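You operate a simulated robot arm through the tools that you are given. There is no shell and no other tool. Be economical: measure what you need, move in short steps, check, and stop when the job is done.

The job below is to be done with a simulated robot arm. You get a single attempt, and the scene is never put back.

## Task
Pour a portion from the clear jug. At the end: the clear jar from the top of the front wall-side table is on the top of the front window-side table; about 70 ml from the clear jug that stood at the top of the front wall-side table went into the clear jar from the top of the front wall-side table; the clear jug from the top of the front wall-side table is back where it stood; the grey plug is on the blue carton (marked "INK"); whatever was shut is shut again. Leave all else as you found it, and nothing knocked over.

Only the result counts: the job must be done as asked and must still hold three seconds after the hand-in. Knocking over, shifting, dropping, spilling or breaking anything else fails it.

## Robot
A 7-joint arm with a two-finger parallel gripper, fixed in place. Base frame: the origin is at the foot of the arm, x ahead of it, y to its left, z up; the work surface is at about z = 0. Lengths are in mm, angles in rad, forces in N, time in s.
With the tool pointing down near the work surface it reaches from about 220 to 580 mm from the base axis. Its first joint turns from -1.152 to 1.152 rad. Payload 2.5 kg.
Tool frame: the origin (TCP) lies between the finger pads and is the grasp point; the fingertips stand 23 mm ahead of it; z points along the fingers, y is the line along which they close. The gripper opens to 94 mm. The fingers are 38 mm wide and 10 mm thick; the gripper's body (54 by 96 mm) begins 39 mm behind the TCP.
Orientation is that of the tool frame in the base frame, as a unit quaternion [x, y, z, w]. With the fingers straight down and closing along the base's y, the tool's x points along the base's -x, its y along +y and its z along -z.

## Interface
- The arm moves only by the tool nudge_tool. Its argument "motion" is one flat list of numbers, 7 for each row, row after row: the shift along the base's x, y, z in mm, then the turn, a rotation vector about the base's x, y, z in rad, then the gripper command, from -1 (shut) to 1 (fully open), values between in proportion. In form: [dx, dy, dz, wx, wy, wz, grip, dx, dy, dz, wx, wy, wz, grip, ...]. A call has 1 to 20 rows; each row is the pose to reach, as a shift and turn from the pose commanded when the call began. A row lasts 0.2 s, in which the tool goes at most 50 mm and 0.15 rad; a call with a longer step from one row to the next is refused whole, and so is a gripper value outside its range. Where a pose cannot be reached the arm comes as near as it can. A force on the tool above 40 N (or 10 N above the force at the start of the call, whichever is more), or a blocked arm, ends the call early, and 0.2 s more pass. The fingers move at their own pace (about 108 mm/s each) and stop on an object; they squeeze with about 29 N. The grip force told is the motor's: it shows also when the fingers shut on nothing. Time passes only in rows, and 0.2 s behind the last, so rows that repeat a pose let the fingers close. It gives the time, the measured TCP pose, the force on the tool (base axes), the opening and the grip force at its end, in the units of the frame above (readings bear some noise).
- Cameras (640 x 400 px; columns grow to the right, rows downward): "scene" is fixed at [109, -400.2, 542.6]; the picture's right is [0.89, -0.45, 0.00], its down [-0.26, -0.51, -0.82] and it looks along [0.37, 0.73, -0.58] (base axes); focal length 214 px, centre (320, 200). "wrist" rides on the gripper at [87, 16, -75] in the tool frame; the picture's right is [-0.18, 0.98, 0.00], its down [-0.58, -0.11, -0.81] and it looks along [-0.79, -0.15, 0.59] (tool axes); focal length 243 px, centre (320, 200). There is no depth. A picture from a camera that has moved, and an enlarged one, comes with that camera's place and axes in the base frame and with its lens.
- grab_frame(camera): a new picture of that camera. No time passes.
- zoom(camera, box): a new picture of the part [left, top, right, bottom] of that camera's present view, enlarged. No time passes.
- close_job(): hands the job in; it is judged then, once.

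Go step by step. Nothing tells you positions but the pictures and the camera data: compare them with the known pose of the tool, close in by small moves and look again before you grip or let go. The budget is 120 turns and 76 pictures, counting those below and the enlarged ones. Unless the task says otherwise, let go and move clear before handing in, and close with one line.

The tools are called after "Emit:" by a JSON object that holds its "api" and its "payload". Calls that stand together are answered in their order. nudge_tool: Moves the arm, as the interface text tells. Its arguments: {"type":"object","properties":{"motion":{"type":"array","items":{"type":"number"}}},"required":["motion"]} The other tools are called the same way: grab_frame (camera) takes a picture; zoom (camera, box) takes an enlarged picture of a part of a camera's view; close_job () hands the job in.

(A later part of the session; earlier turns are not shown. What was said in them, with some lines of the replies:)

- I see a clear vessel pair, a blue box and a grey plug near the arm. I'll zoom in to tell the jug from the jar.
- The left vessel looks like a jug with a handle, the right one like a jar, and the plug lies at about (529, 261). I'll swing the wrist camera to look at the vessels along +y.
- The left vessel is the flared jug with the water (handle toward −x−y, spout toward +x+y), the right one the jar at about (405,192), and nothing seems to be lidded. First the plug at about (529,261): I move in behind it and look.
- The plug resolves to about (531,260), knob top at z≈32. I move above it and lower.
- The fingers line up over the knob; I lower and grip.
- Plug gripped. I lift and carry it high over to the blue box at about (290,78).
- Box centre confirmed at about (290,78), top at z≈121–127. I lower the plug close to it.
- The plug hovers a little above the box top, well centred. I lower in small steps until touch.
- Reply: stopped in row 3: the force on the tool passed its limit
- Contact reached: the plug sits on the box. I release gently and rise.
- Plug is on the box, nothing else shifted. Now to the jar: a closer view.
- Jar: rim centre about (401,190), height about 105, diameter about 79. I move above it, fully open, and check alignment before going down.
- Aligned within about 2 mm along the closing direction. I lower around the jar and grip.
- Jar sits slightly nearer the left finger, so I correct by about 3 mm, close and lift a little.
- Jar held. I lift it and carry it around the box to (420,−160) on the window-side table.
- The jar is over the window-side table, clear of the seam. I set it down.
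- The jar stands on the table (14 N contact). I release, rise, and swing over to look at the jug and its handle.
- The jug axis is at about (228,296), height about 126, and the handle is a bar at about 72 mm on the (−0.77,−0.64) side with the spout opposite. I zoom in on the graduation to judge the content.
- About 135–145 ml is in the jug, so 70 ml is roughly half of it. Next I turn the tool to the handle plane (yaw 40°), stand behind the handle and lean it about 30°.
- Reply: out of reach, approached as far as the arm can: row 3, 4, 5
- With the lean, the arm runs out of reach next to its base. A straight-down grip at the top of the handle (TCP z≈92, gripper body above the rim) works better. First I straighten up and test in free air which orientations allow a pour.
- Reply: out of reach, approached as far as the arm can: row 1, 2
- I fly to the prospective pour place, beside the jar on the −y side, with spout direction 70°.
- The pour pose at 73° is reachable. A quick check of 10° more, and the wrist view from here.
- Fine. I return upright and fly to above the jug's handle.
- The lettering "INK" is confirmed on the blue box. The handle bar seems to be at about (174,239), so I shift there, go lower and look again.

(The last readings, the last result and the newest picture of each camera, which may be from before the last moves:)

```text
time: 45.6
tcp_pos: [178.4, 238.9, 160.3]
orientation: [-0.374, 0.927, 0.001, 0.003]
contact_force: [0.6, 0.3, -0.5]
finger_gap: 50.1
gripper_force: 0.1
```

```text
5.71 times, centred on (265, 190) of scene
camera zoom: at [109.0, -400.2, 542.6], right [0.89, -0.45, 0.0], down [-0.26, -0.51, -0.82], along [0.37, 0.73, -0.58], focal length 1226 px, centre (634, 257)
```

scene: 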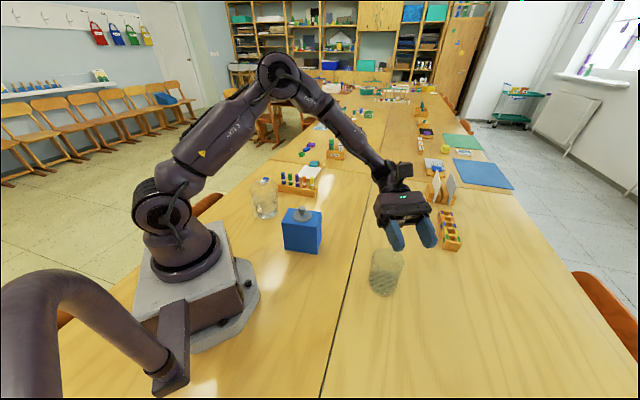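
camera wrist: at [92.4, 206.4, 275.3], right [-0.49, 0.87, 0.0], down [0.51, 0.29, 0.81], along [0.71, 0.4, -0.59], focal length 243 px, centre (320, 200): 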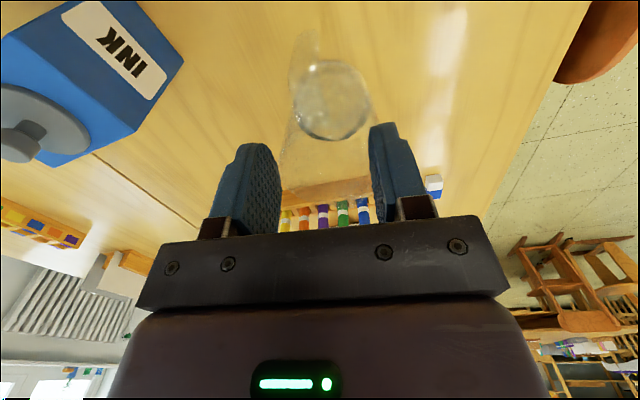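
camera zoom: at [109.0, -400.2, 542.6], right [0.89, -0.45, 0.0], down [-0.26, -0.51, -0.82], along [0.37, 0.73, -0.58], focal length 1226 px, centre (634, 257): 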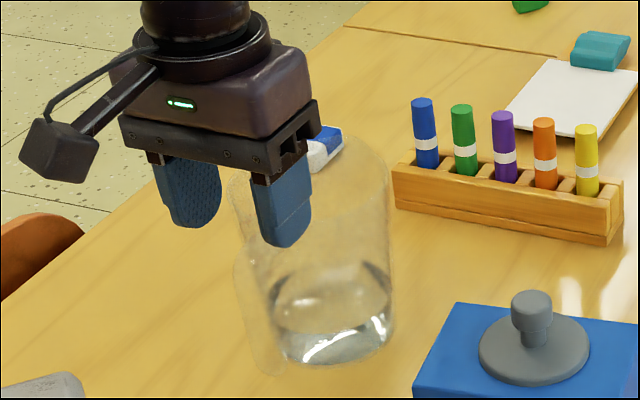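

The TCP is now laterally in line with the handle. I go down to z≈87 around the upper part of the bar and check before closing.

Emit:
{"api": "nudge_tool", "payload": {"motion": [-2, -1.5, -20, 0, 0, 0, 0.06, -2, -1.5, -45, 0, 0, 0, 0.06, -2, -1.5, -60, 0, 0, 0, 0.06, -2, -1.5, -72, 0, 0, 0, 0.06, -2, -1.5, -72, 0, 0, 0, 0.06]}}

Emit:
{"api": "zoom", "payload": {"camera": "wrist", "box": [180, 0, 460, 240]}}

Emit:
{"api": "zoom", "payload": {"camera": "scene", "box": [235, 155, 295, 225]}}

```text
time: 46.8
tcp_pos: [176.4, 238.8, 86.1]
orientation: [-0.374, 0.927, 0.0, 0.002]
contact_force: [-0.1, 0.9, -0.1]
finger_gap: 49.8
gripper_force: 0.0
```

```text
1.67 times, centred on (320, 120) of wrist
camera zoom: at [102.9, 190.3, 160.8], right [-0.55, 0.84, 0.0], down [0.49, 0.32, 0.81], along [0.68, 0.44, -0.59], focal length 404 px, centre (320, 333)
```

zoom: 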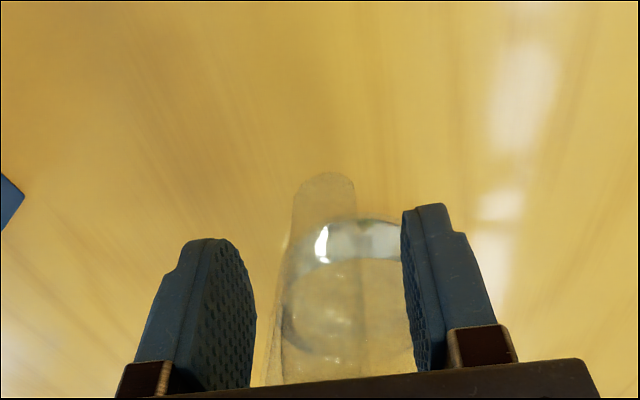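

```text
5.71 times, centred on (265, 190) of scene
camera zoom: at [109.0, -400.2, 542.6], right [0.89, -0.45, 0.0], down [-0.26, -0.51, -0.82], along [0.37, 0.73, -0.58], focal length 1226 px, centre (634, 257)
```

zoom: 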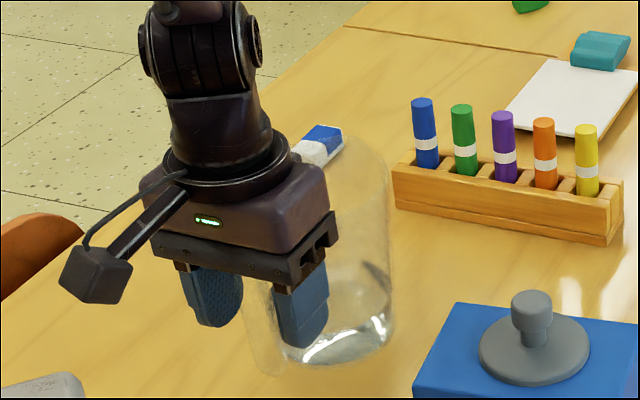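

The handle bar is between the fingers, clear on both sides. I close.

Emit:
{"api": "nudge_tool", "payload": {"motion": [0, 0, 0, 0, 0, 0, -0.2, 0, 0, 0, 0, 0, 0, -0.5, 0, 0, 0, 0, 0, 0, -1, 0, 0, 0, 0, 0, 0, -1, 0, 0, 0, 0, 0, 0, -1]}}

Emit:
{"api": "zoom", "payload": {"camera": "wrist", "box": [180, 0, 460, 240]}}

```text
time: 48.0
tcp_pos: [177.4, 237.5, 86.2]
orientation: [-0.373, 0.928, 0.0, 0.002]
contact_force: [0.7, 0.5, -1.4]
finger_gap: 22.1
gripper_force: 29.3
```

```text
1.67 times, centred on (320, 120) of wrist
camera zoom: at [102.8, 190.1, 161.0], right [-0.55, 0.84, 0.0], down [0.49, 0.32, 0.81], along [0.68, 0.44, -0.59], focal length 404 px, centre (320, 333)
```

zoom: 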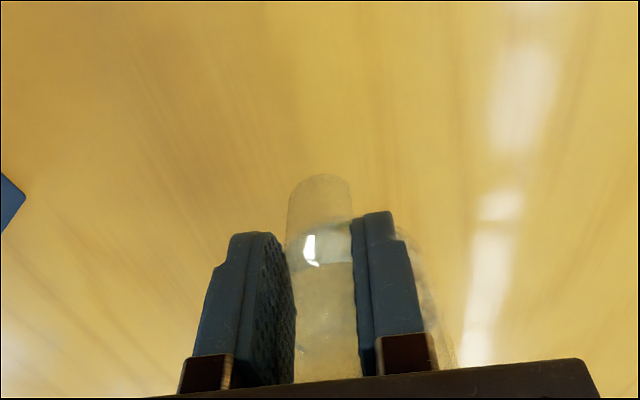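

Gripped (22 mm). I lift 30 mm and check that the jug stays level.

Emit:
{"api": "nudge_tool", "payload": {"motion": [0, 0, 4, 0, 0, 0, -1, 0, 0, 12, 0, 0, 0, -1, 0, 0, 22, 0, 0, 0, -1, 0, 0, 30, 0, 0, 0, -1, 0, 0, 30, 0, 0, 0, -1]}}

Emit:
{"api": "zoom", "payload": {"camera": "scene", "box": [235, 155, 295, 225]}}

```text
time: 49.2
tcp_pos: [176.5, 238.0, 116.0]
orientation: [-0.374, 0.927, 0.0, 0.002]
contact_force: [-0.3, -0.2, -2.8]
finger_gap: 22.0
gripper_force: 28.8
```

```text
5.71 times, centred on (265, 190) of scene
camera zoom: at [109.0, -400.2, 542.6], right [0.89, -0.45, 0.0], down [-0.26, -0.51, -0.82], along [0.37, 0.73, -0.58], focal length 1226 px, centre (634, 257)
```

zoom: 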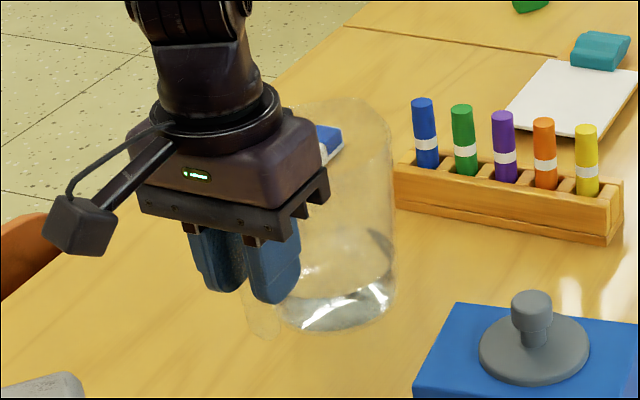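

The jug is held level at about 0.3 kg. I lift it high and carry it smoothly around to the pour place.

Emit:
{"api": "nudge_tool", "payload": {"motion": [0, 0, 20, 0, 0, 0, -1, 0, 0, 50, 0, 0, 0, -1, 2, -2, 80, 0, 0, 0, -1, 5, -5, 110, 0, 0, 0, -1, 8, -10, 140, 0, 0, 0, -1, 12, -18, 165, 0, 0, 0, -1, 20, -32, 180, 0, 0, 0, -1, 30, -48, 184, 0, 0, 0, -1, 30, -48, 184, 0, 0, 0, -1]}}

Emit:
{"api": "nudge_tool", "payload": {"motion": [10, -12, 0, 0, 0, 0.02, -1, 28, -34, 0, 0, 0, 0.05, -1, 46, -60, 0, 0, 0, 0.08, -1, 64, -86, 0, 0, 0, 0.11, -1, 78, -114, 0, 0, 0, 0.14, -1, 92, -142, 0, 0, 0, 0.17, -1, 106, -170, 0, 0, 0, 0.2, -1, 120, -200, 0, 0, 0, 0.23, -1, 132, -230, 0, 0, 0, 0.26, -1, 144, -260, 0, 0, 0, 0.29, -1, 152, -290, 0, 0, 0, 0.32, -1, 158, -320, 0, 0, 0, 0.35, -1, 163, -350, 0, 0, 0, 0.38, -1, 167, -380, 0, 0, 0, 0.41, -1, 170, -410, 0, 0, 0, 0.43, -1, 173, -440, 0, 0, 0, 0.445, -1, 174, -460, 0, 0, 0, 0.454, -1, 174, -470, 0, 0, 0, 0.454, -1, 174, -470, 0, 0, 0, 0.454, -1]}}

Emit:
{"api": "grab_frame", "payload": {"camera": "scene"}}

```text
time: 51.2
tcp_pos: [208.5, 188.9, 302.4]
orientation: [-0.374, 0.927, 0.0, 0.003]
contact_force: [0.1, -0.2, -2.8]
finger_gap: 21.7
gripper_force: 29.1
```

```text
time: 55.2
tcp_pos: [382.4, -281.6, 300.8]
orientation: [-0.573, 0.82, 0.001, 0.003]
contact_force: [-0.5, -0.2, -3.0]
finger_gap: 21.8
gripper_force: 28.5
```

```text
29 pictures are left
```

scene: 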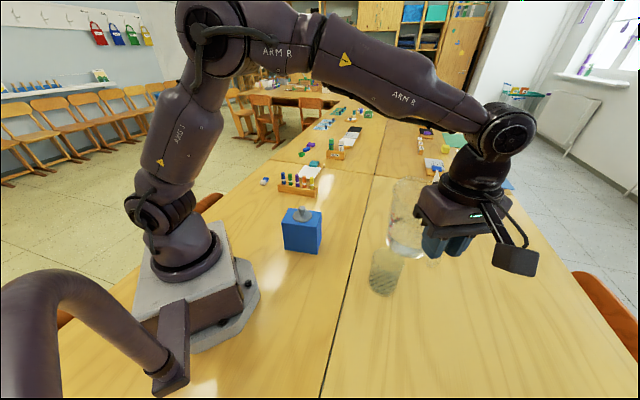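

Now I tilt to 50° (below the pour onset) in the air, above everything.

Emit:
{"api": "nudge_tool", "payload": {"motion": [0, 0, 0, -0.055, 0.02, 0, -1, 0, 0, 0, -0.13, 0.048, 0, -1, 0, 0, 0, -0.22, 0.08, 0, -1, 0, 0, 0, -0.31, 0.113, 0, -1, 0, 0, 0, -0.4, 0.146, 0, -1, 0, 0, 0, -0.49, 0.179, 0, -1, 0, 0, 0, -0.58, 0.211, 0, -1, 0, 0, 0, -0.67, 0.244, 0, -1, 0, 0, 0, -0.75, 0.273, 0, -1, 0, 0, 0, -0.8, 0.291, 0, -1, 0, 0, 0, -0.82, 0.299, 0, -1, 0, 0, 0, -0.82, 0.299, 0, -1]}}

Emit:
{"api": "zoom", "payload": {"camera": "scene", "box": [330, 150, 530, 310]}}

```text
time: 57.8
tcp_pos: [382.0, -281.3, 300.1]
orientation: [-0.52, 0.744, -0.241, -0.344]
contact_force: [-0.6, -0.8, -3.7]
finger_gap: 21.9
gripper_force: 29.4
```

```text
2.50 times, centred on (430, 230) of scene
camera zoom: at [109.0, -400.3, 542.6], right [0.89, -0.45, 0.0], down [-0.26, -0.51, -0.82], along [0.37, 0.73, -0.58], focal length 536 px, centre (45, 125)
```

zoom: 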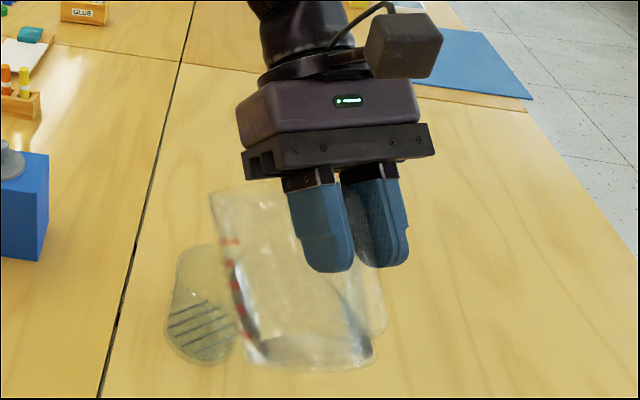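

Geometry matches my model (spout tip about over the jar). I lower and tilt to 57°, then look at both jar and jug.

Emit:
{"api": "nudge_tool", "payload": {"motion": [0, 0, -20, 0, 0, 0, -1, 0, 0, -45, 0, 0, 0, -1, 0, 0, -65, 0, 0, 0, -1, 1.5, 4, -65, -0.045, 0.016, 0, -1, 3, 8, -64, -0.09, 0.033, 0, -1, 3.6, 10, -63.5, -0.115, 0.042, 0, -1, 3.6, 10, -63.5, -0.115, 0.042, 0, -1]}}

Emit:
{"api": "zoom", "payload": {"camera": "scene", "box": [340, 200, 480, 310]}}

Emit:
{"api": "grab_frame", "payload": {"camera": "wrist"}}

```text
time: 59.4
tcp_pos: [384.0, -271.5, 238.4]
orientation: [-0.505, 0.721, -0.274, -0.388]
contact_force: [0.0, 0.2, -2.9]
finger_gap: 21.8
gripper_force: 28.4
```

```text
3.64 times, centred on (410, 255) of scene
camera zoom: at [109.0, -400.3, 542.6], right [0.89, -0.45, 0.0], down [-0.26, -0.51, -0.82], along [0.37, 0.73, -0.58], focal length 780 px, centre (-7, 0)
```

zoom: 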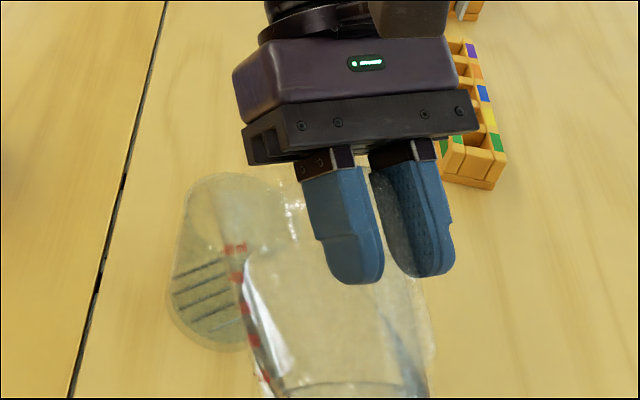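

```text
26 pictures are left
camera wrist: at [374.6, -251.1, 351.5], right [-0.89, 0.43, -0.16], down [0.44, 0.9, -0.04], along [0.12, -0.11, -0.99], focal length 243 px, centre (320, 200)
```

wrist: 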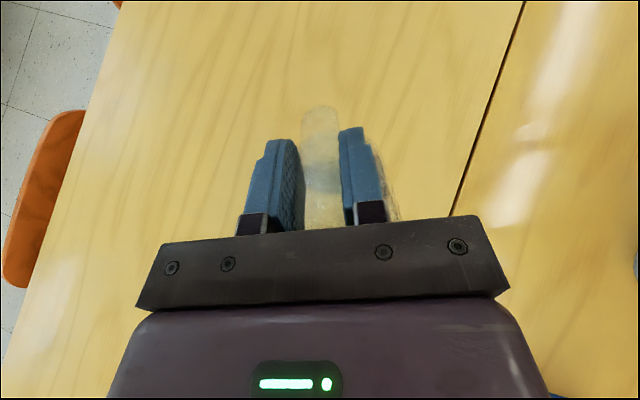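

Everything is placed as expected. I tilt to 64° slowly, keeping the lip over the jar.

Emit:
{"api": "nudge_tool", "payload": {"motion": [1, 3, 2, -0.029, 0.01, 0, -1, 2.1, 5.9, 4, -0.057, 0.021, 0, -1, 3.2, 8.8, 6, -0.086, 0.031, 0, -1, 4.3, 11.8, 7.7, -0.115, 0.042, 0, -1, 4.3, 11.8, 7.7, -0.115, 0.042, 0, -1, 4.3, 11.8, 7.7, -0.115, 0.042, 0, -1]}}

Emit:
{"api": "zoom", "payload": {"camera": "scene", "box": [360, 215, 450, 305]}}

```text
time: 60.8
tcp_pos: [389.7, -258.9, 244.3]
orientation: [-0.487, 0.695, -0.304, -0.432]
contact_force: [-1.0, 0.1, -3.1]
finger_gap: 21.9
gripper_force: 29.0
```

```text
4.44 times, centred on (405, 260) of scene
camera zoom: at [109.0, -400.3, 542.6], right [0.89, -0.45, 0.0], down [-0.26, -0.51, -0.82], along [0.37, 0.73, -0.58], focal length 953 px, centre (-58, -67)
```

zoom: 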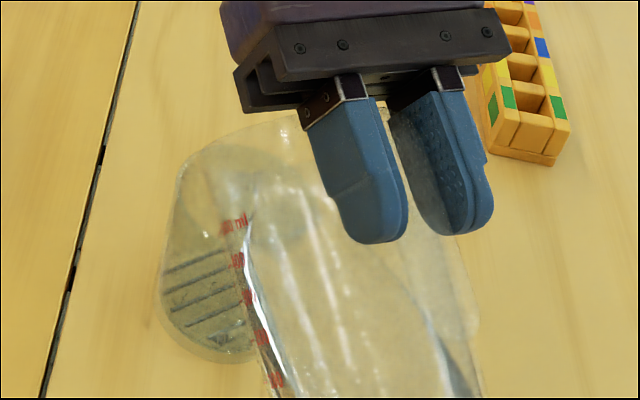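

Emit:
{"api": "nudge_tool", "payload": {"motion": [1, 2.7, 2.5, -0.025, 0.009, 0, -1, 2, 5.5, 5, -0.049, 0.018, 0, -1, 2, 5.5, 5, -0.049, 0.018, 0, -1, 2, 5.5, 5, -0.049, 0.018, 0, -1]}}

Emit:
{"api": "zoom", "payload": {"camera": "scene", "box": [370, 225, 430, 295]}}

```text
time: 61.8
tcp_pos: [391.0, -251.3, 250.9]
orientation: [-0.479, 0.684, -0.316, -0.45]
contact_force: [0.1, 0.2, -3.6]
finger_gap: 21.8
gripper_force: 29.3
```

```text
5.71 times, centred on (400, 260) of scene
camera zoom: at [109.0, -400.3, 542.6], right [0.89, -0.45, 0.0], down [-0.26, -0.51, -0.82], along [0.37, 0.73, -0.58], focal length 1226 px, centre (-137, -143)
```

zoom: 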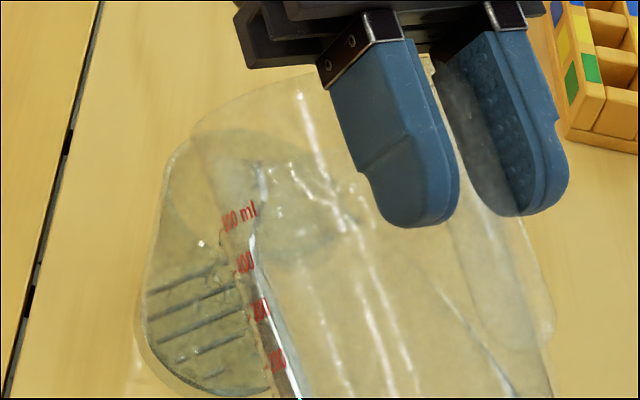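

Water is at the lip. One more small step, then a pause.

Emit:
{"api": "nudge_tool", "payload": {"motion": [1, 2.8, 2.3, -0.0246, 0.009, 0, -1, 1, 2.8, 2.3, -0.0246, 0.009, 0, -1, 1, 2.8, 2.3, -0.0246, 0.009, 0, -1, 1, 2.8, 2.3, -0.0246, 0.009, 0, -1, 1, 2.8, 2.3, -0.0246, 0.009, 0, -1, 1, 2.8, 2.3, -0.0246, 0.009, 0, -1]}}

Emit:
{"api": "zoom", "payload": {"camera": "scene", "box": [365, 230, 425, 300]}}

```text
time: 63.2
tcp_pos: [391.8, -251.4, 253.5]
orientation: [-0.475, 0.678, -0.323, -0.459]
contact_force: [-0.1, 0.4, -2.0]
finger_gap: 21.9
gripper_force: 29.3
```

```text
5.71 times, centred on (395, 265) of scene
camera zoom: at [109.0, -400.3, 542.6], right [0.89, -0.45, 0.0], down [-0.26, -0.51, -0.82], along [0.37, 0.73, -0.58], focal length 1226 px, centre (-109, -171)
```

zoom: 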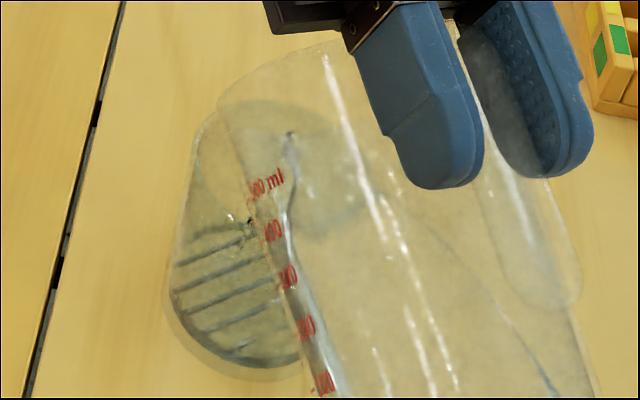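

There are signs of flow into the jar. I tilt back and retreat a bit to measure the jar's level.

Emit:
{"api": "nudge_tool", "payload": {"motion": [0, -2, 5, 0.06, -0.022, 0, -1, 0, -5, 10, 0.13, -0.047, 0, -1, -2, -8, 20, 0.2, -0.073, 0, -1, -8, -25, 40, 0.28, -0.102, 0, -1, -18, -50, 65, 0.36, -0.131, 0, -1, -25, -75, 80, 0.4, -0.146, 0, -1, -25, -75, 80, 0.4, -0.146, 0, -1, -25, -75, 80, 0.4, -0.146, 0, -1]}}

Emit:
{"api": "zoom", "payload": {"camera": "scene", "box": [360, 235, 420, 305]}}

```text
time: 65.0
tcp_pos: [367.0, -326.5, 333.4]
orientation: [-0.532, 0.76, -0.214, -0.305]
contact_force: [0.3, 1.1, -2.7]
finger_gap: 21.9
gripper_force: 29.2
```

```text
5.71 times, centred on (390, 270) of scene
camera zoom: at [109.0, -400.3, 542.6], right [0.89, -0.45, 0.0], down [-0.26, -0.51, -0.82], along [0.37, 0.73, -0.58], focal length 1226 px, centre (-80, -200)
```

zoom: 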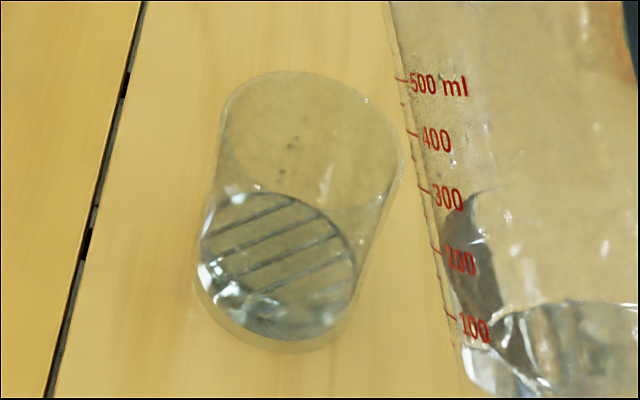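

The jar now holds water, about 16 mm deep by my estimate, perhaps already near 70 ml. I bring the jug upright here to read its own scale as a second measure.

Emit:
{"api": "nudge_tool", "payload": {"motion": [0, 0, 0, 0.09, -0.033, 0, -1, 0, 0, 0, 0.19, -0.069, 0, -1, 0, 0, 0, 0.29, -0.106, 0, -1, 0, 0, 0, 0.39, -0.142, 0, -1, 0, 0, 0, 0.49, -0.178, 0, -1, 0, 0, 0, 0.58, -0.211, 0, -1, 0, 0, 0, 0.66, -0.24, 0, -1, 0, 0, 0, 0.71, -0.258, 0, -1, 0, 0, 0, 0.723, -0.263, 0, -1, 0, 0, 0, 0.723, -0.263, 0, -1, 0, 0, 0, 0.723, -0.263, 0, -1, 0, 0, 0, 0.723, -0.263, 0, -1]}}

Emit:
{"api": "zoom", "payload": {"camera": "scene", "box": [355, 200, 475, 310]}}

```text
time: 67.6
tcp_pos: [366.0, -326.2, 331.7]
orientation: [-0.573, 0.82, 0.0, 0.002]
contact_force: [0.1, -0.3, -2.0]
finger_gap: 22.0
gripper_force: 29.1
```

```text
3.64 times, centred on (415, 255) of scene
camera zoom: at [109.0, -400.3, 542.6], right [0.89, -0.45, 0.0], down [-0.26, -0.51, -0.82], along [0.37, 0.73, -0.58], focal length 780 px, centre (-26, 0)
```

zoom: 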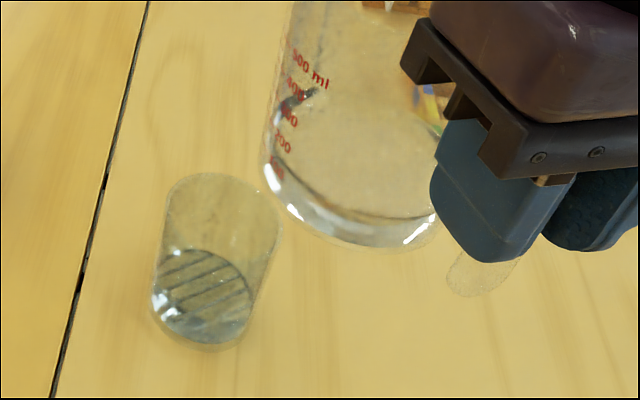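

Emit:
{"api": "zoom", "payload": {"camera": "scene", "box": [420, 225, 480, 275]}}

Emit:
{"api": "zoom", "payload": {"camera": "scene", "box": [375, 240, 415, 300]}}

```text
8.00 times, centred on (450, 250) of scene
camera zoom: at [109.0, -400.3, 542.6], right [0.89, -0.45, 0.0], down [-0.26, -0.51, -0.82], along [0.37, 0.73, -0.58], focal length 1716 px, centre (-720, -200)
```

zoom: 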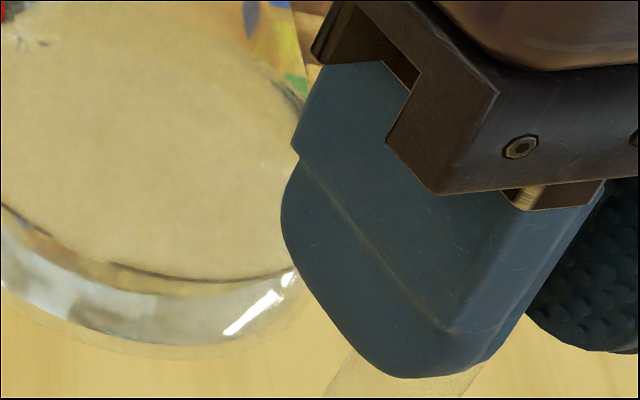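

```text
6.67 times, centred on (395, 270) of scene
camera zoom: at [109.0, -400.3, 542.6], right [0.89, -0.45, 0.0], down [-0.26, -0.51, -0.82], along [0.37, 0.73, -0.58], focal length 1430 px, centre (-180, -267)
```

zoom: 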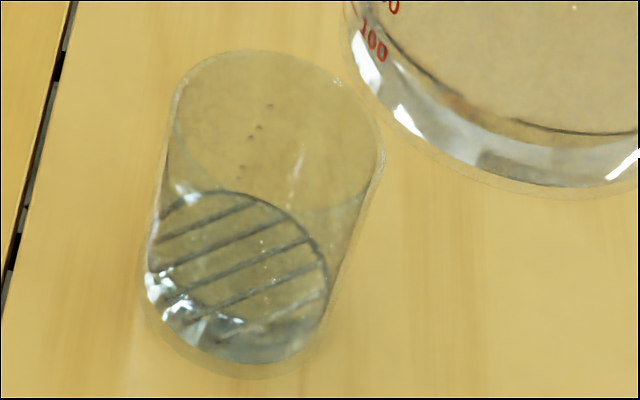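

Two readings disagree (jar about 70 ml by level, jug possibly still near the 100 mark). I raise the jug and turn its scale to the camera for a proper reading.

Emit:
{"api": "nudge_tool", "payload": {"motion": [0, 0, 15, 0, 0, 0.08, -1, 0, 0, 35, 0, 0, 0.18, -1, 0, 0, 55, 0, 0, 0.28, -1, 0, 0, 75, 0, 0, 0.38, -1, 0, 0, 95, 0, 0, 0.48, -1, 0, 0, 115, 0, 0, 0.58, -1, 0, 0, 125, 0, 0, 0.68, -1, 0, 0, 130, 0, 0, 0.76, -1, 0, 0, 130, 0, 0, 0.8, -1, 0, 0, 130, 0, 0, 0.8, -1, 0, 0, 130, 0, 0, 0.8, -1, 0, 0, 130, 0, 0, 0.8, -1, 0, 0, 130, 0, 0, 0.8, -1]}}

Emit:
{"api": "grab_frame", "payload": {"camera": "scene"}}

```text
time: 70.4
tcp_pos: [366.7, -326.6, 461.0]
orientation: [0.847, -0.531, -0.001, -0.002]
contact_force: [-0.6, 0.1, -2.8]
finger_gap: 22.0
gripper_force: 29.0
```

```text
18 pictures are left
```

scene: 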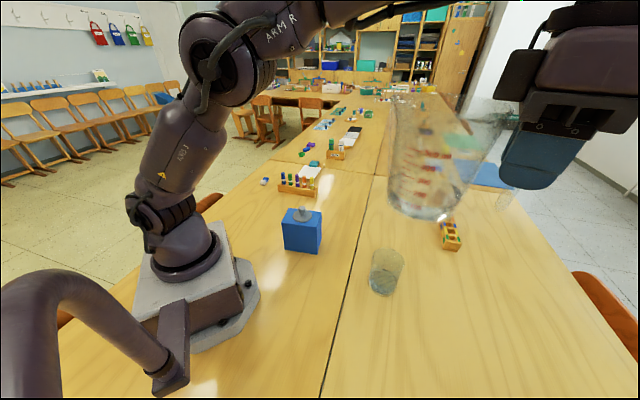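

Emit:
{"api": "zoom", "payload": {"camera": "scene", "box": [380, 145, 480, 225]}}

```text
5.00 times, centred on (430, 185) of scene
camera zoom: at [109.0, -400.3, 542.6], right [0.89, -0.45, 0.0], down [-0.26, -0.51, -0.82], along [0.37, 0.73, -0.58], focal length 1072 px, centre (-230, 275)
```

zoom: 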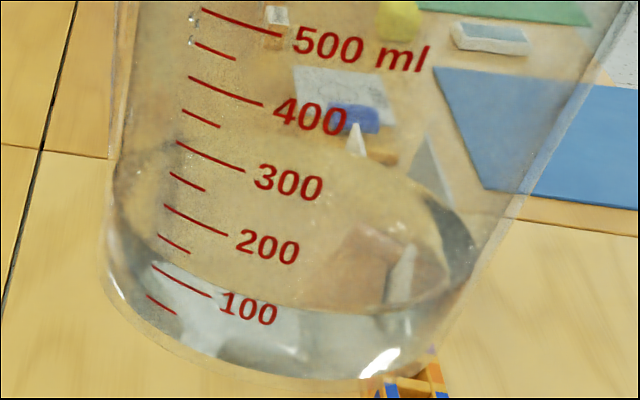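

The jug's scale now reads about 100–105 ml; from about 165–170 before (correcting the oblique first view), so roughly 65–70 ml has gone over. I take one sharp look at the jar's lower half to corroborate.

Emit:
{"api": "zoom", "payload": {"camera": "scene", "box": [364, 265, 412, 298]}}

Emit:
{"api": "zoom", "payload": {"camera": "scene", "box": [364, 242, 412, 275]}}

```text
12.12 times, centred on (388, 282) of scene
camera zoom: at [109.0, -400.3, 542.6], right [0.89, -0.45, 0.0], down [-0.26, -0.51, -0.82], along [0.37, 0.73, -0.58], focal length 2600 px, centre (-504, -788)
```

zoom: 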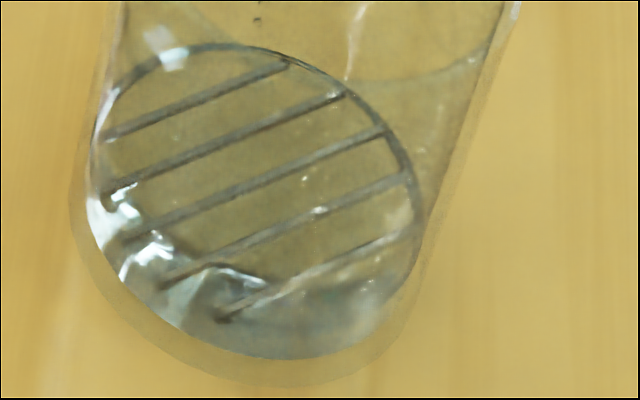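

```text
12.12 times, centred on (388, 258) of scene
camera zoom: at [109.0, -400.3, 542.6], right [0.89, -0.45, 0.0], down [-0.26, -0.51, -0.82], along [0.37, 0.73, -0.58], focal length 2600 px, centre (-504, -509)
```

zoom: 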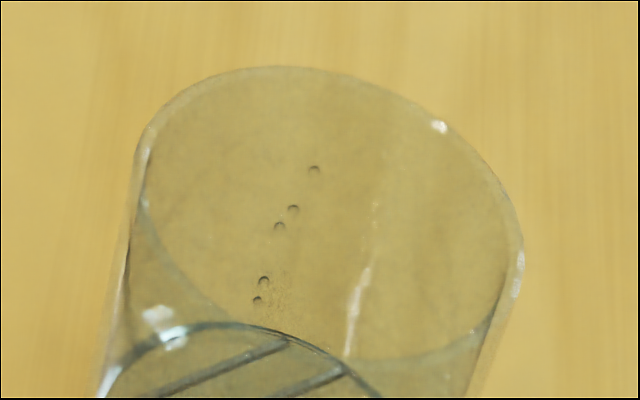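

Weighing all readings (initial level just under the 150 tick, now about 105, tilt model agreeing), I judge only about 35–40 ml has gone over. I go back for more: turn and lower first.

Emit:
{"api": "nudge_tool", "payload": {"motion": [0, 0, -10, 0, 0, -0.08, -1, 0, 0, -25, 0, 0, -0.18, -1, 0, 0, -45, 0, 0, -0.28, -1, 0, 0, -65, 0, 0, -0.38, -1, 0, 0, -85, 0, 0, -0.48, -1, 0, 0, -105, 0, 0, -0.58, -1, 0, 0, -120, 0, 0, -0.68, -1, 0, 0, -128, 0, 0, -0.76, -1, 0, 0, -130, 0, 0, -0.8, -1, 0, 0, -130, 0, 0, -0.8, -1]}}

Emit:
{"api": "nudge_tool", "payload": {"motion": [0, 0, 0, -0.05, 0.018, 0, -1, 0, 0, 0, -0.13, 0.047, 0, -1, 0, 0, 0, -0.22, 0.08, 0, -1, 0, 0, 0, -0.31, 0.113, 0, -1, 0, 0, 0, -0.4, 0.146, 0, -1, 0, 0, 0, -0.49, 0.178, 0, -1, 0, 0, 0, -0.58, 0.211, 0, -1, 0, 0, 0, -0.66, 0.24, 0, -1, 0, 0, 0, -0.71, 0.258, 0, -1, 0, 0, 0, -0.723, 0.263, 0, -1, 0, 0, 0, -0.723, 0.263, 0, -1]}}

Emit:
{"api": "nudge_tool", "payload": {"motion": [7, 25, -15, -0.04, 0.015, 0, -1, 17, 50, -40, -0.12, 0.044, 0, -1, 23, 67, -60, -0.2, 0.073, 0, -1, 25, 70, -70, -0.27, 0.099, 0, -1, 25, 73, -75, -0.34, 0.124, 0, -1, 25, 75, -80, -0.4, 0.146, 0, -1, 25.5, 76.5, -79, -0.412, 0.15, 0, -1, 26, 78, -77.7, -0.425, 0.155, 0, -1, 26.5, 79.4, -76.6, -0.437, 0.159, 0, -1, 27.1, 80.8, -75.5, -0.449, 0.164, 0, -1, 27.1, 80.8, -75.5, -0.449, 0.164, 0, -1, 27.1, 80.8, -75.5, -0.449, 0.164, 0, -1, 27.1, 80.8, -75.5, -0.449, 0.164, 0, -1, 27.1, 80.8, -75.5, -0.449, 0.164, 0, -1, 27.1, 80.8, -75.5, -0.449, 0.164, 0, -1, 27.1, 80.8, -75.5, -0.449, 0.164, 0, -1]}}

Emit:
{"api": "nudge_tool", "payload": {"motion": [0, -2, 5, 0.06, -0.022, 0, -1, 0, -5, 10, 0.13, -0.047, 0, -1, -2, -8, 20, 0.2, -0.073, 0, -1, -8, -25, 40, 0.28, -0.102, 0, -1, -18, -50, 60, 0.36, -0.131, 0, -1, -25, -75, 73, 0.42, -0.153, 0, -1, -27.1, -80.8, 75.5, 0.449, -0.164, 0, -1, -27.1, -80.8, 75.5, 0.449, -0.164, 0, -1]}}

```text
time: 72.6
tcp_pos: [366.7, -323.8, 334.5]
orientation: [-0.573, 0.819, 0.001, 0.001]
contact_force: [0.6, -0.7, -3.1]
finger_gap: 21.9
gripper_force: 29.6
```

```text
time: 75.0
tcp_pos: [366.8, -324.6, 330.9]
orientation: [-0.532, 0.76, -0.215, -0.305]
contact_force: [-0.4, 0.8, -3.3]
finger_gap: 22.4
gripper_force: 28.7
```

```text
time: 78.4
tcp_pos: [394.0, -244.5, 256.2]
orientation: [-0.467, 0.666, -0.335, -0.476]
contact_force: [0.4, 0.5, -2.7]
finger_gap: 22.0
gripper_force: 29.3
```

```text
time: 80.2
tcp_pos: [367.0, -326.3, 333.1]
orientation: [-0.532, 0.76, -0.214, -0.304]
contact_force: [-0.3, 0.6, -3.0]
finger_gap: 22.0
gripper_force: 28.7
```

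Now upright again, raised and turned, to read the scale.

Emit:
{"api": "nudge_tool", "payload": {"motion": [0, 0, 0, 0.09, -0.033, 0, -1, 0, 0, 0, 0.19, -0.069, 0, -1, 0, 0, 0, 0.29, -0.106, 0, -1, 0, 0, 0, 0.39, -0.142, 0, -1, 0, 0, 0, 0.49, -0.178, 0, -1, 0, 0, 0, 0.58, -0.211, 0, -1, 0, 0, 0, 0.66, -0.24, 0, -1, 0, 0, 0, 0.71, -0.258, 0, -1, 0, 0, 0, 0.723, -0.263, 0, -1, 0, 0, 0, 0.723, -0.263, 0, -1]}}

Emit:
{"api": "nudge_tool", "payload": {"motion": [0, 0, 15, 0, 0, 0.08, -1, 0, 0, 35, 0, 0, 0.18, -1, 0, 0, 55, 0, 0, 0.28, -1, 0, 0, 75, 0, 0, 0.38, -1, 0, 0, 95, 0, 0, 0.48, -1, 0, 0, 115, 0, 0, 0.58, -1, 0, 0, 125, 0, 0, 0.68, -1, 0, 0, 130, 0, 0, 0.76, -1, 0, 0, 130, 0, 0, 0.8, -1, 0, 0, 130, 0, 0, 0.8, -1, 0, 0, 130, 0, 0, 0.8, -1, 0, 0, 130, 0, 0, 0.8, -1, 0, 0, 130, 0, 0, 0.8, -1]}}

Emit:
{"api": "zoom", "payload": {"camera": "scene", "box": [380, 145, 480, 225]}}

Emit:
{"api": "zoom", "payload": {"camera": "scene", "box": [364, 265, 412, 298]}}

```text
time: 82.4
tcp_pos: [368.0, -325.8, 330.9]
orientation: [-0.573, 0.82, 0.001, 0.003]
contact_force: [-0.2, -1.3, -2.0]
finger_gap: 22.1
gripper_force: 28.9
```

```text
time: 85.2
tcp_pos: [366.6, -325.4, 461.2]
orientation: [0.847, -0.531, -0.001, -0.002]
contact_force: [0.4, 0.4, -2.2]
finger_gap: 21.8
gripper_force: 28.8
```

```text
5.00 times, centred on (430, 185) of scene
camera zoom: at [109.0, -400.3, 542.6], right [0.89, -0.45, 0.0], down [-0.26, -0.51, -0.82], along [0.37, 0.73, -0.58], focal length 1072 px, centre (-230, 275)
```

zoom: 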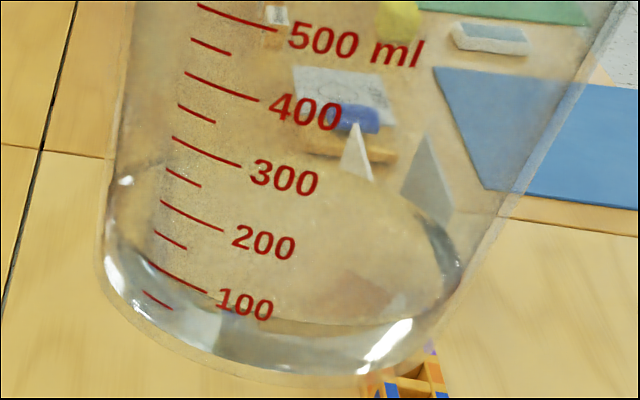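

```text
12.12 times, centred on (388, 282) of scene
camera zoom: at [109.0, -400.3, 542.6], right [0.89, -0.45, 0.0], down [-0.26, -0.51, -0.82], along [0.37, 0.73, -0.58], focal length 2600 px, centre (-504, -788)
```

zoom: 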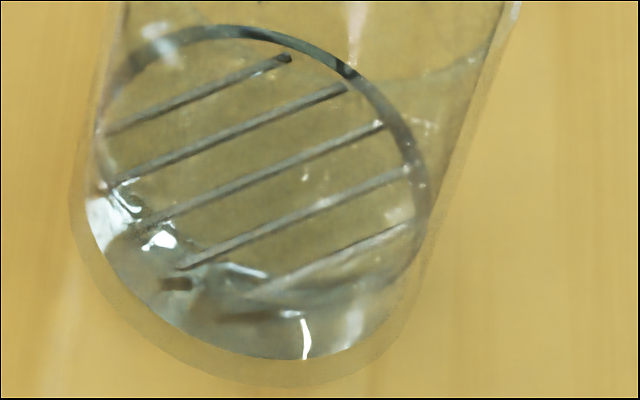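

The second pour brought the jug down by about 30–36 ml, to about 70–75 ml left, so about 67–70 ml has gone over in total. I carry the jug back home along the same path.

Emit:
{"api": "nudge_tool", "payload": {"motion": [0, 0, -15, 0, 0, -0.08, -1, 0, 0, -35, 0, 0, -0.18, -1, 0, 0, -60, 0, 0, -0.28, -1, 0, 0, -85, 0, 0, -0.38, -1, 0, 0, -110, 0, 0, -0.48, -1, 0, 0, -132, 0, 0, -0.58, -1, 0, 0, -150, 0, 0, -0.68, -1, 0, 0, -159, 0, 0, -0.76, -1, 0, 0, -161.5, 0, 0, -0.8, -1, 0, 0, -161.5, 0, 0, -0.8, -1]}}

Emit:
{"api": "nudge_tool", "payload": {"motion": [2, 14, 0, 0, 0, -0.01, -1, 7, 42, 0, 0, 0, -0.03, -1, 8, 75, 0, 0, 0, -0.055, -1, 7, 108, 0, 0, 0, -0.08, -1, 5, 140, 0, 0, 0, -0.105, -1, 2, 168, 0, 0, 0, -0.13, -1, -4, 196, 0, 0, 0, -0.155, -1, -11, 224, 0, 0, 0, -0.18, -1, -20, 252, 0, 0, 0, -0.205, -1, -29, 280, 0, 0, 0, -0.23, -1, -39, 308, 0, 0, 0, -0.255, -1, -50, 336, 0, 0, 0, -0.28, -1, -61, 364, 0, 0, 0, -0.305, -1, -72, 392, 0, 0, 0, -0.33, -1, -85, 420, 0, 0, 0, -0.355, -1, -99, 448, 0, 0, 0, -0.38, -1, -116, 471, 0, 0, 0, -0.405, -1, -136, 491, 0, 0, 0, -0.43, -1, -152, 508, 0, 0, 0, -0.45, -1, -159.9, 514.9, 0, 0, 0, -0.454, -1]}}

Emit:
{"api": "nudge_tool", "payload": {"motion": [-10, 16, -5, 0, 0, 0, -1, -18, 30, -20, 0, 0, 0, -1, -22, 38, -45, 0, 0, 0, -1, -25, 43, -75, 0, 0, 0, -1, -28, 46, -105, 0, 0, 0, -1, -30, 48, -135, 0, 0, 0, -1, -30, 48, -165, 0, 0, 0, -1, -30, 48, -190, 0, 0, 0, -1, -30, 48, -202, 0, 0, 0, -1, -30, 48, -205, 0, 0, 0, -1, -30, 48, -205, 0, 0, 0, -1]}}

Emit:
{"api": "zoom", "payload": {"camera": "scene", "box": [235, 165, 295, 230]}}

```text
time: 87.4
tcp_pos: [366.1, -326.0, 300.2]
orientation: [-0.572, 0.82, 0.001, 0.002]
contact_force: [0.1, -0.1, -1.7]
finger_gap: 21.7
gripper_force: 29.0
```

```text
time: 91.6
tcp_pos: [205.1, 187.4, 300.4]
orientation: [-0.375, 0.927, -0.001, 0.002]
contact_force: [0.1, -0.6, -1.2]
finger_gap: 22.0
gripper_force: 28.7
```

```text
time: 94.0
tcp_pos: [175.0, 238.4, 95.2]
orientation: [-0.375, 0.927, 0.0, 0.002]
contact_force: [0.6, 0.3, -2.0]
finger_gap: 22.0
gripper_force: 29.0
```

```text
6.15 times, centred on (265, 198) of scene
camera zoom: at [109.0, -400.2, 542.6], right [0.89, -0.45, 0.0], down [-0.26, -0.51, -0.82], along [0.37, 0.73, -0.58], focal length 1320 px, centre (658, 215)
```

zoom: 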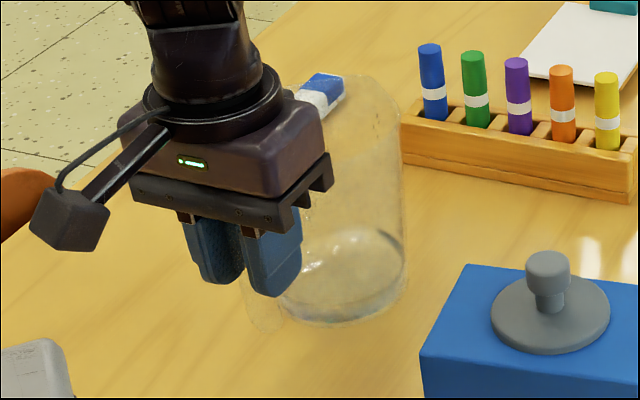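

I lower the last centimetre until contact.

Emit:
{"api": "nudge_tool", "payload": {"motion": [0, 0, -4, 0, 0, 0, -1, 0, 0, -7, 0, 0, 0, -1, 0, 0, -8, 0, 0, 0, -1, 0, 0, -9, 0, 0, 0, -1, 0, 0, -9, 0, 0, 0, -1]}}

Emit:
{"api": "zoom", "payload": {"camera": "scene", "box": [235, 165, 295, 230]}}

```text
time: 95.2
tcp_pos: [176.4, 237.3, 87.4]
orientation: [-0.375, 0.927, 0.0, 0.002]
contact_force: [-0.7, -0.6, -0.2]
finger_gap: 21.9
gripper_force: 28.9
```

```text
6.15 times, centred on (265, 198) of scene
camera zoom: at [109.0, -400.3, 542.6], right [0.89, -0.45, 0.0], down [-0.26, -0.51, -0.82], along [0.37, 0.73, -0.58], focal length 1320 px, centre (658, 215)
```

zoom: 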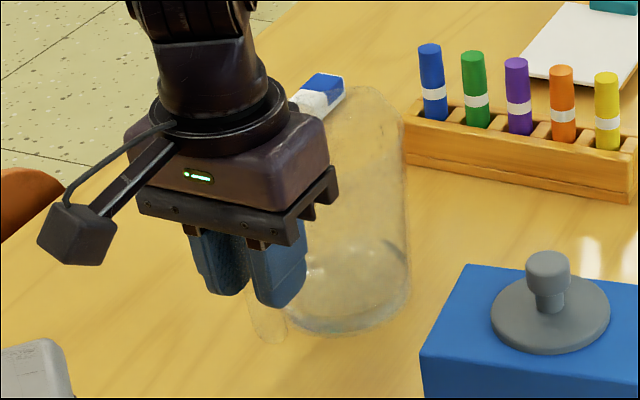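

The jug stands about 6 mm off, because closing on the handle turned it a few degrees. I lift slightly, turn back by 0.08 rad and set down.

Emit:
{"api": "nudge_tool", "payload": {"motion": [0, 0, 4, 0, 0, 0, -1, 0, 0, 5, 0, 0, 0.04, -1, 0, 0.5, 5, 0, 0, 0.08, -1, 0, 1, 3, 0, 0, 0.08, -1, 0, 1, 1, 0, 0, 0.08, -1, 0, 1, 0, 0, 0, 0.08, -1, 0, 1, -1, 0, 0, 0.08, -1, 0, 1, -1, 0, 0, 0.08, -1]}}

Emit:
{"api": "zoom", "payload": {"camera": "scene", "box": [235, 165, 295, 230]}}

```text
time: 97.1
tcp_pos: [177.5, 238.9, 85.5]
orientation: [-0.411, 0.912, 0.001, 0.004]
contact_force: [-1.8, -2.2, 7.5]
finger_gap: 21.8
gripper_force: 29.0
stopped in row 8: the force on the tool passed its limit (the readings are from after the stop); the commanded pose is now the measured one
```

```text
6.15 times, centred on (265, 198) of scene
camera zoom: at [109.0, -400.3, 542.6], right [0.89, -0.45, 0.0], down [-0.26, -0.51, -0.82], along [0.37, 0.73, -0.58], focal length 1320 px, centre (658, 215)
```

zoom: 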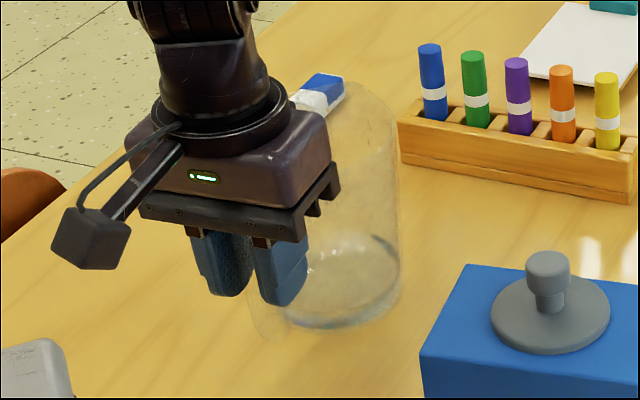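

The jug's outline matches the original. I release and rise.

Emit:
{"api": "nudge_tool", "payload": {"motion": [0, 0, 0.3, 0, 0, 0, -0.4, 0, 0, 0.3, 0, 0, 0, 0.06, 0, 0, 0.3, 0, 0, 0, 0.06, 0, 0, 25, 0, 0, 0, 0.06, 0, 0, 60, 0, 0, 0, 0.06, 0, 0, 100, 0, 0, 0, 0.06, 0, 0, 145, 0, 0, 0, 0.06, 5, 0, 165, 0, 0, 0, 0.06]}}

Emit:
{"api": "zoom", "payload": {"camera": "scene", "box": [235, 165, 295, 230]}}

```text
time: 98.9
tcp_pos: [183.9, 236.8, 252.2]
orientation: [-0.412, 0.911, 0.0, 0.003]
contact_force: [0.1, -0.2, -0.9]
finger_gap: 50.1
gripper_force: 0.0
```

```text
6.15 times, centred on (265, 198) of scene
camera zoom: at [109.0, -400.2, 542.6], right [0.89, -0.45, 0.0], down [-0.26, -0.51, -0.82], along [0.37, 0.73, -0.58], focal length 1320 px, centre (658, 215)
```

zoom: 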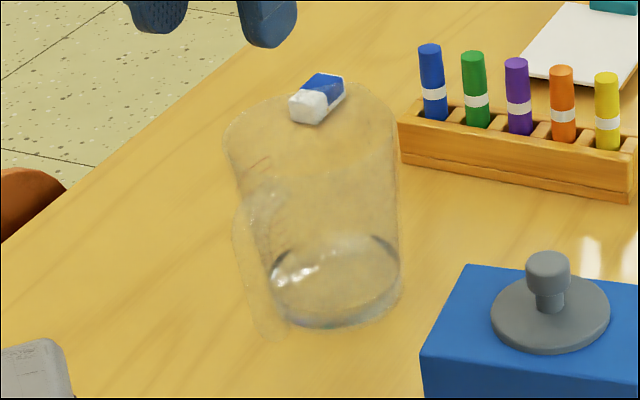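

The jug is home, within about 2 mm. I recheck its level with exactly the wrist view used at the start, for a differential reading.

Emit:
{"api": "nudge_tool", "payload": {"motion": [5, 3, 0, 0, 0, 0.13, 0.3, 10, 6, 0, 0, 0, 0.26, 0.6, 15, 10, 0, 0, 0, 0.39, 1, 20, 14, 0, 0, 0, 0.52, 1, 25, 18, 0, 0, 0, 0.65, 1, 30, 20, -1, 0, 0, 0.78, 1, 32, 22, -1.5, 0, 0, 0.897, 1, 32, 22, -1.5, 0, 0, 0.897, 1]}}

Emit:
{"api": "zoom", "payload": {"camera": "wrist", "box": [300, 60, 380, 130]}}

```text
time: 100.7
tcp_pos: [214.0, 258.8, 250.2]
orientation: [0.766, -0.643, -0.002, -0.003]
contact_force: [-0.5, 0.0, 1.0]
finger_gap: 94.0
gripper_force: 0.1
```

```text
5.71 times, centred on (340, 95) of wrist
camera zoom: at [213.9, 171.5, 324.9], right [-1.0, 0.01, 0.0], down [0.01, 0.59, 0.81], along [0.01, 0.81, -0.59], focal length 1386 px, centre (206, 800)
```

zoom: 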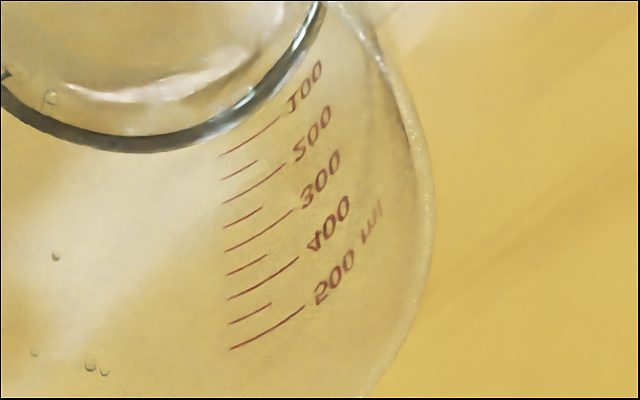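

Relative to the scale, the waterline dropped about 33–34 px at about 24 px per 50 ml, so about 69 ml was poured. I move clear and take a last overall look.

Emit:
{"api": "nudge_tool", "payload": {"motion": [5, -5, 40, 0, 0, -0.1, 1, 20, -20, 80, 0, 0, -0.2, 1, 45, -40, 120, 0, 0, -0.3, 1, 70, -60, 150, 0, 0, -0.4, 1, 70, -60, 150, 0, 0, -0.4, 1]}}

Emit:
{"api": "zoom", "payload": {"camera": "scene", "box": [225, 150, 485, 315]}}

```text
refused: row 3 steps farther than a row can; nothing moved
```

```text
2.42 times, centred on (355, 232) of scene
camera zoom: at [109.0, -400.2, 542.6], right [0.89, -0.45, 0.0], down [-0.26, -0.51, -0.82], along [0.37, 0.73, -0.58], focal length 520 px, centre (235, 121)
```

zoom: 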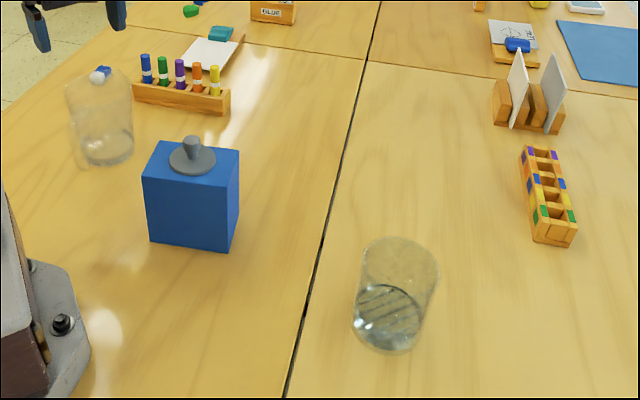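

The jar stands on the window-side table with the water, the plug is on the box, the jug is home, and I see no spill. I raise the arm clear and hand in.

Emit:
{"api": "nudge_tool", "payload": {"motion": [0, 0, 40, 0, 0, 0, 1, 5, -5, 80, 0, 0, 0, 1, 20, -20, 110, 0, 0, 0, 1, 20, -20, 110, 0, 0, 0, 1]}}

Emit:
{"api": "close_job", "payload": {}}

```text
time: 101.7
tcp_pos: [235.9, 241.0, 362.9]
orientation: [0.766, -0.643, -0.003, -0.002]
contact_force: [-0.1, 0.4, 0.0]
finger_gap: 94.2
gripper_force: 0.2
```

```text
The job is handed in.
```

The job is handed in: an estimated 69 ml (read from the jug's scale in the camera pictures) is in the jar on the window-side table, the jug is back within about 2 mm of where it stood, the grey plug is on the INK carton, nothing I saw had been shut, and I saw no spill.
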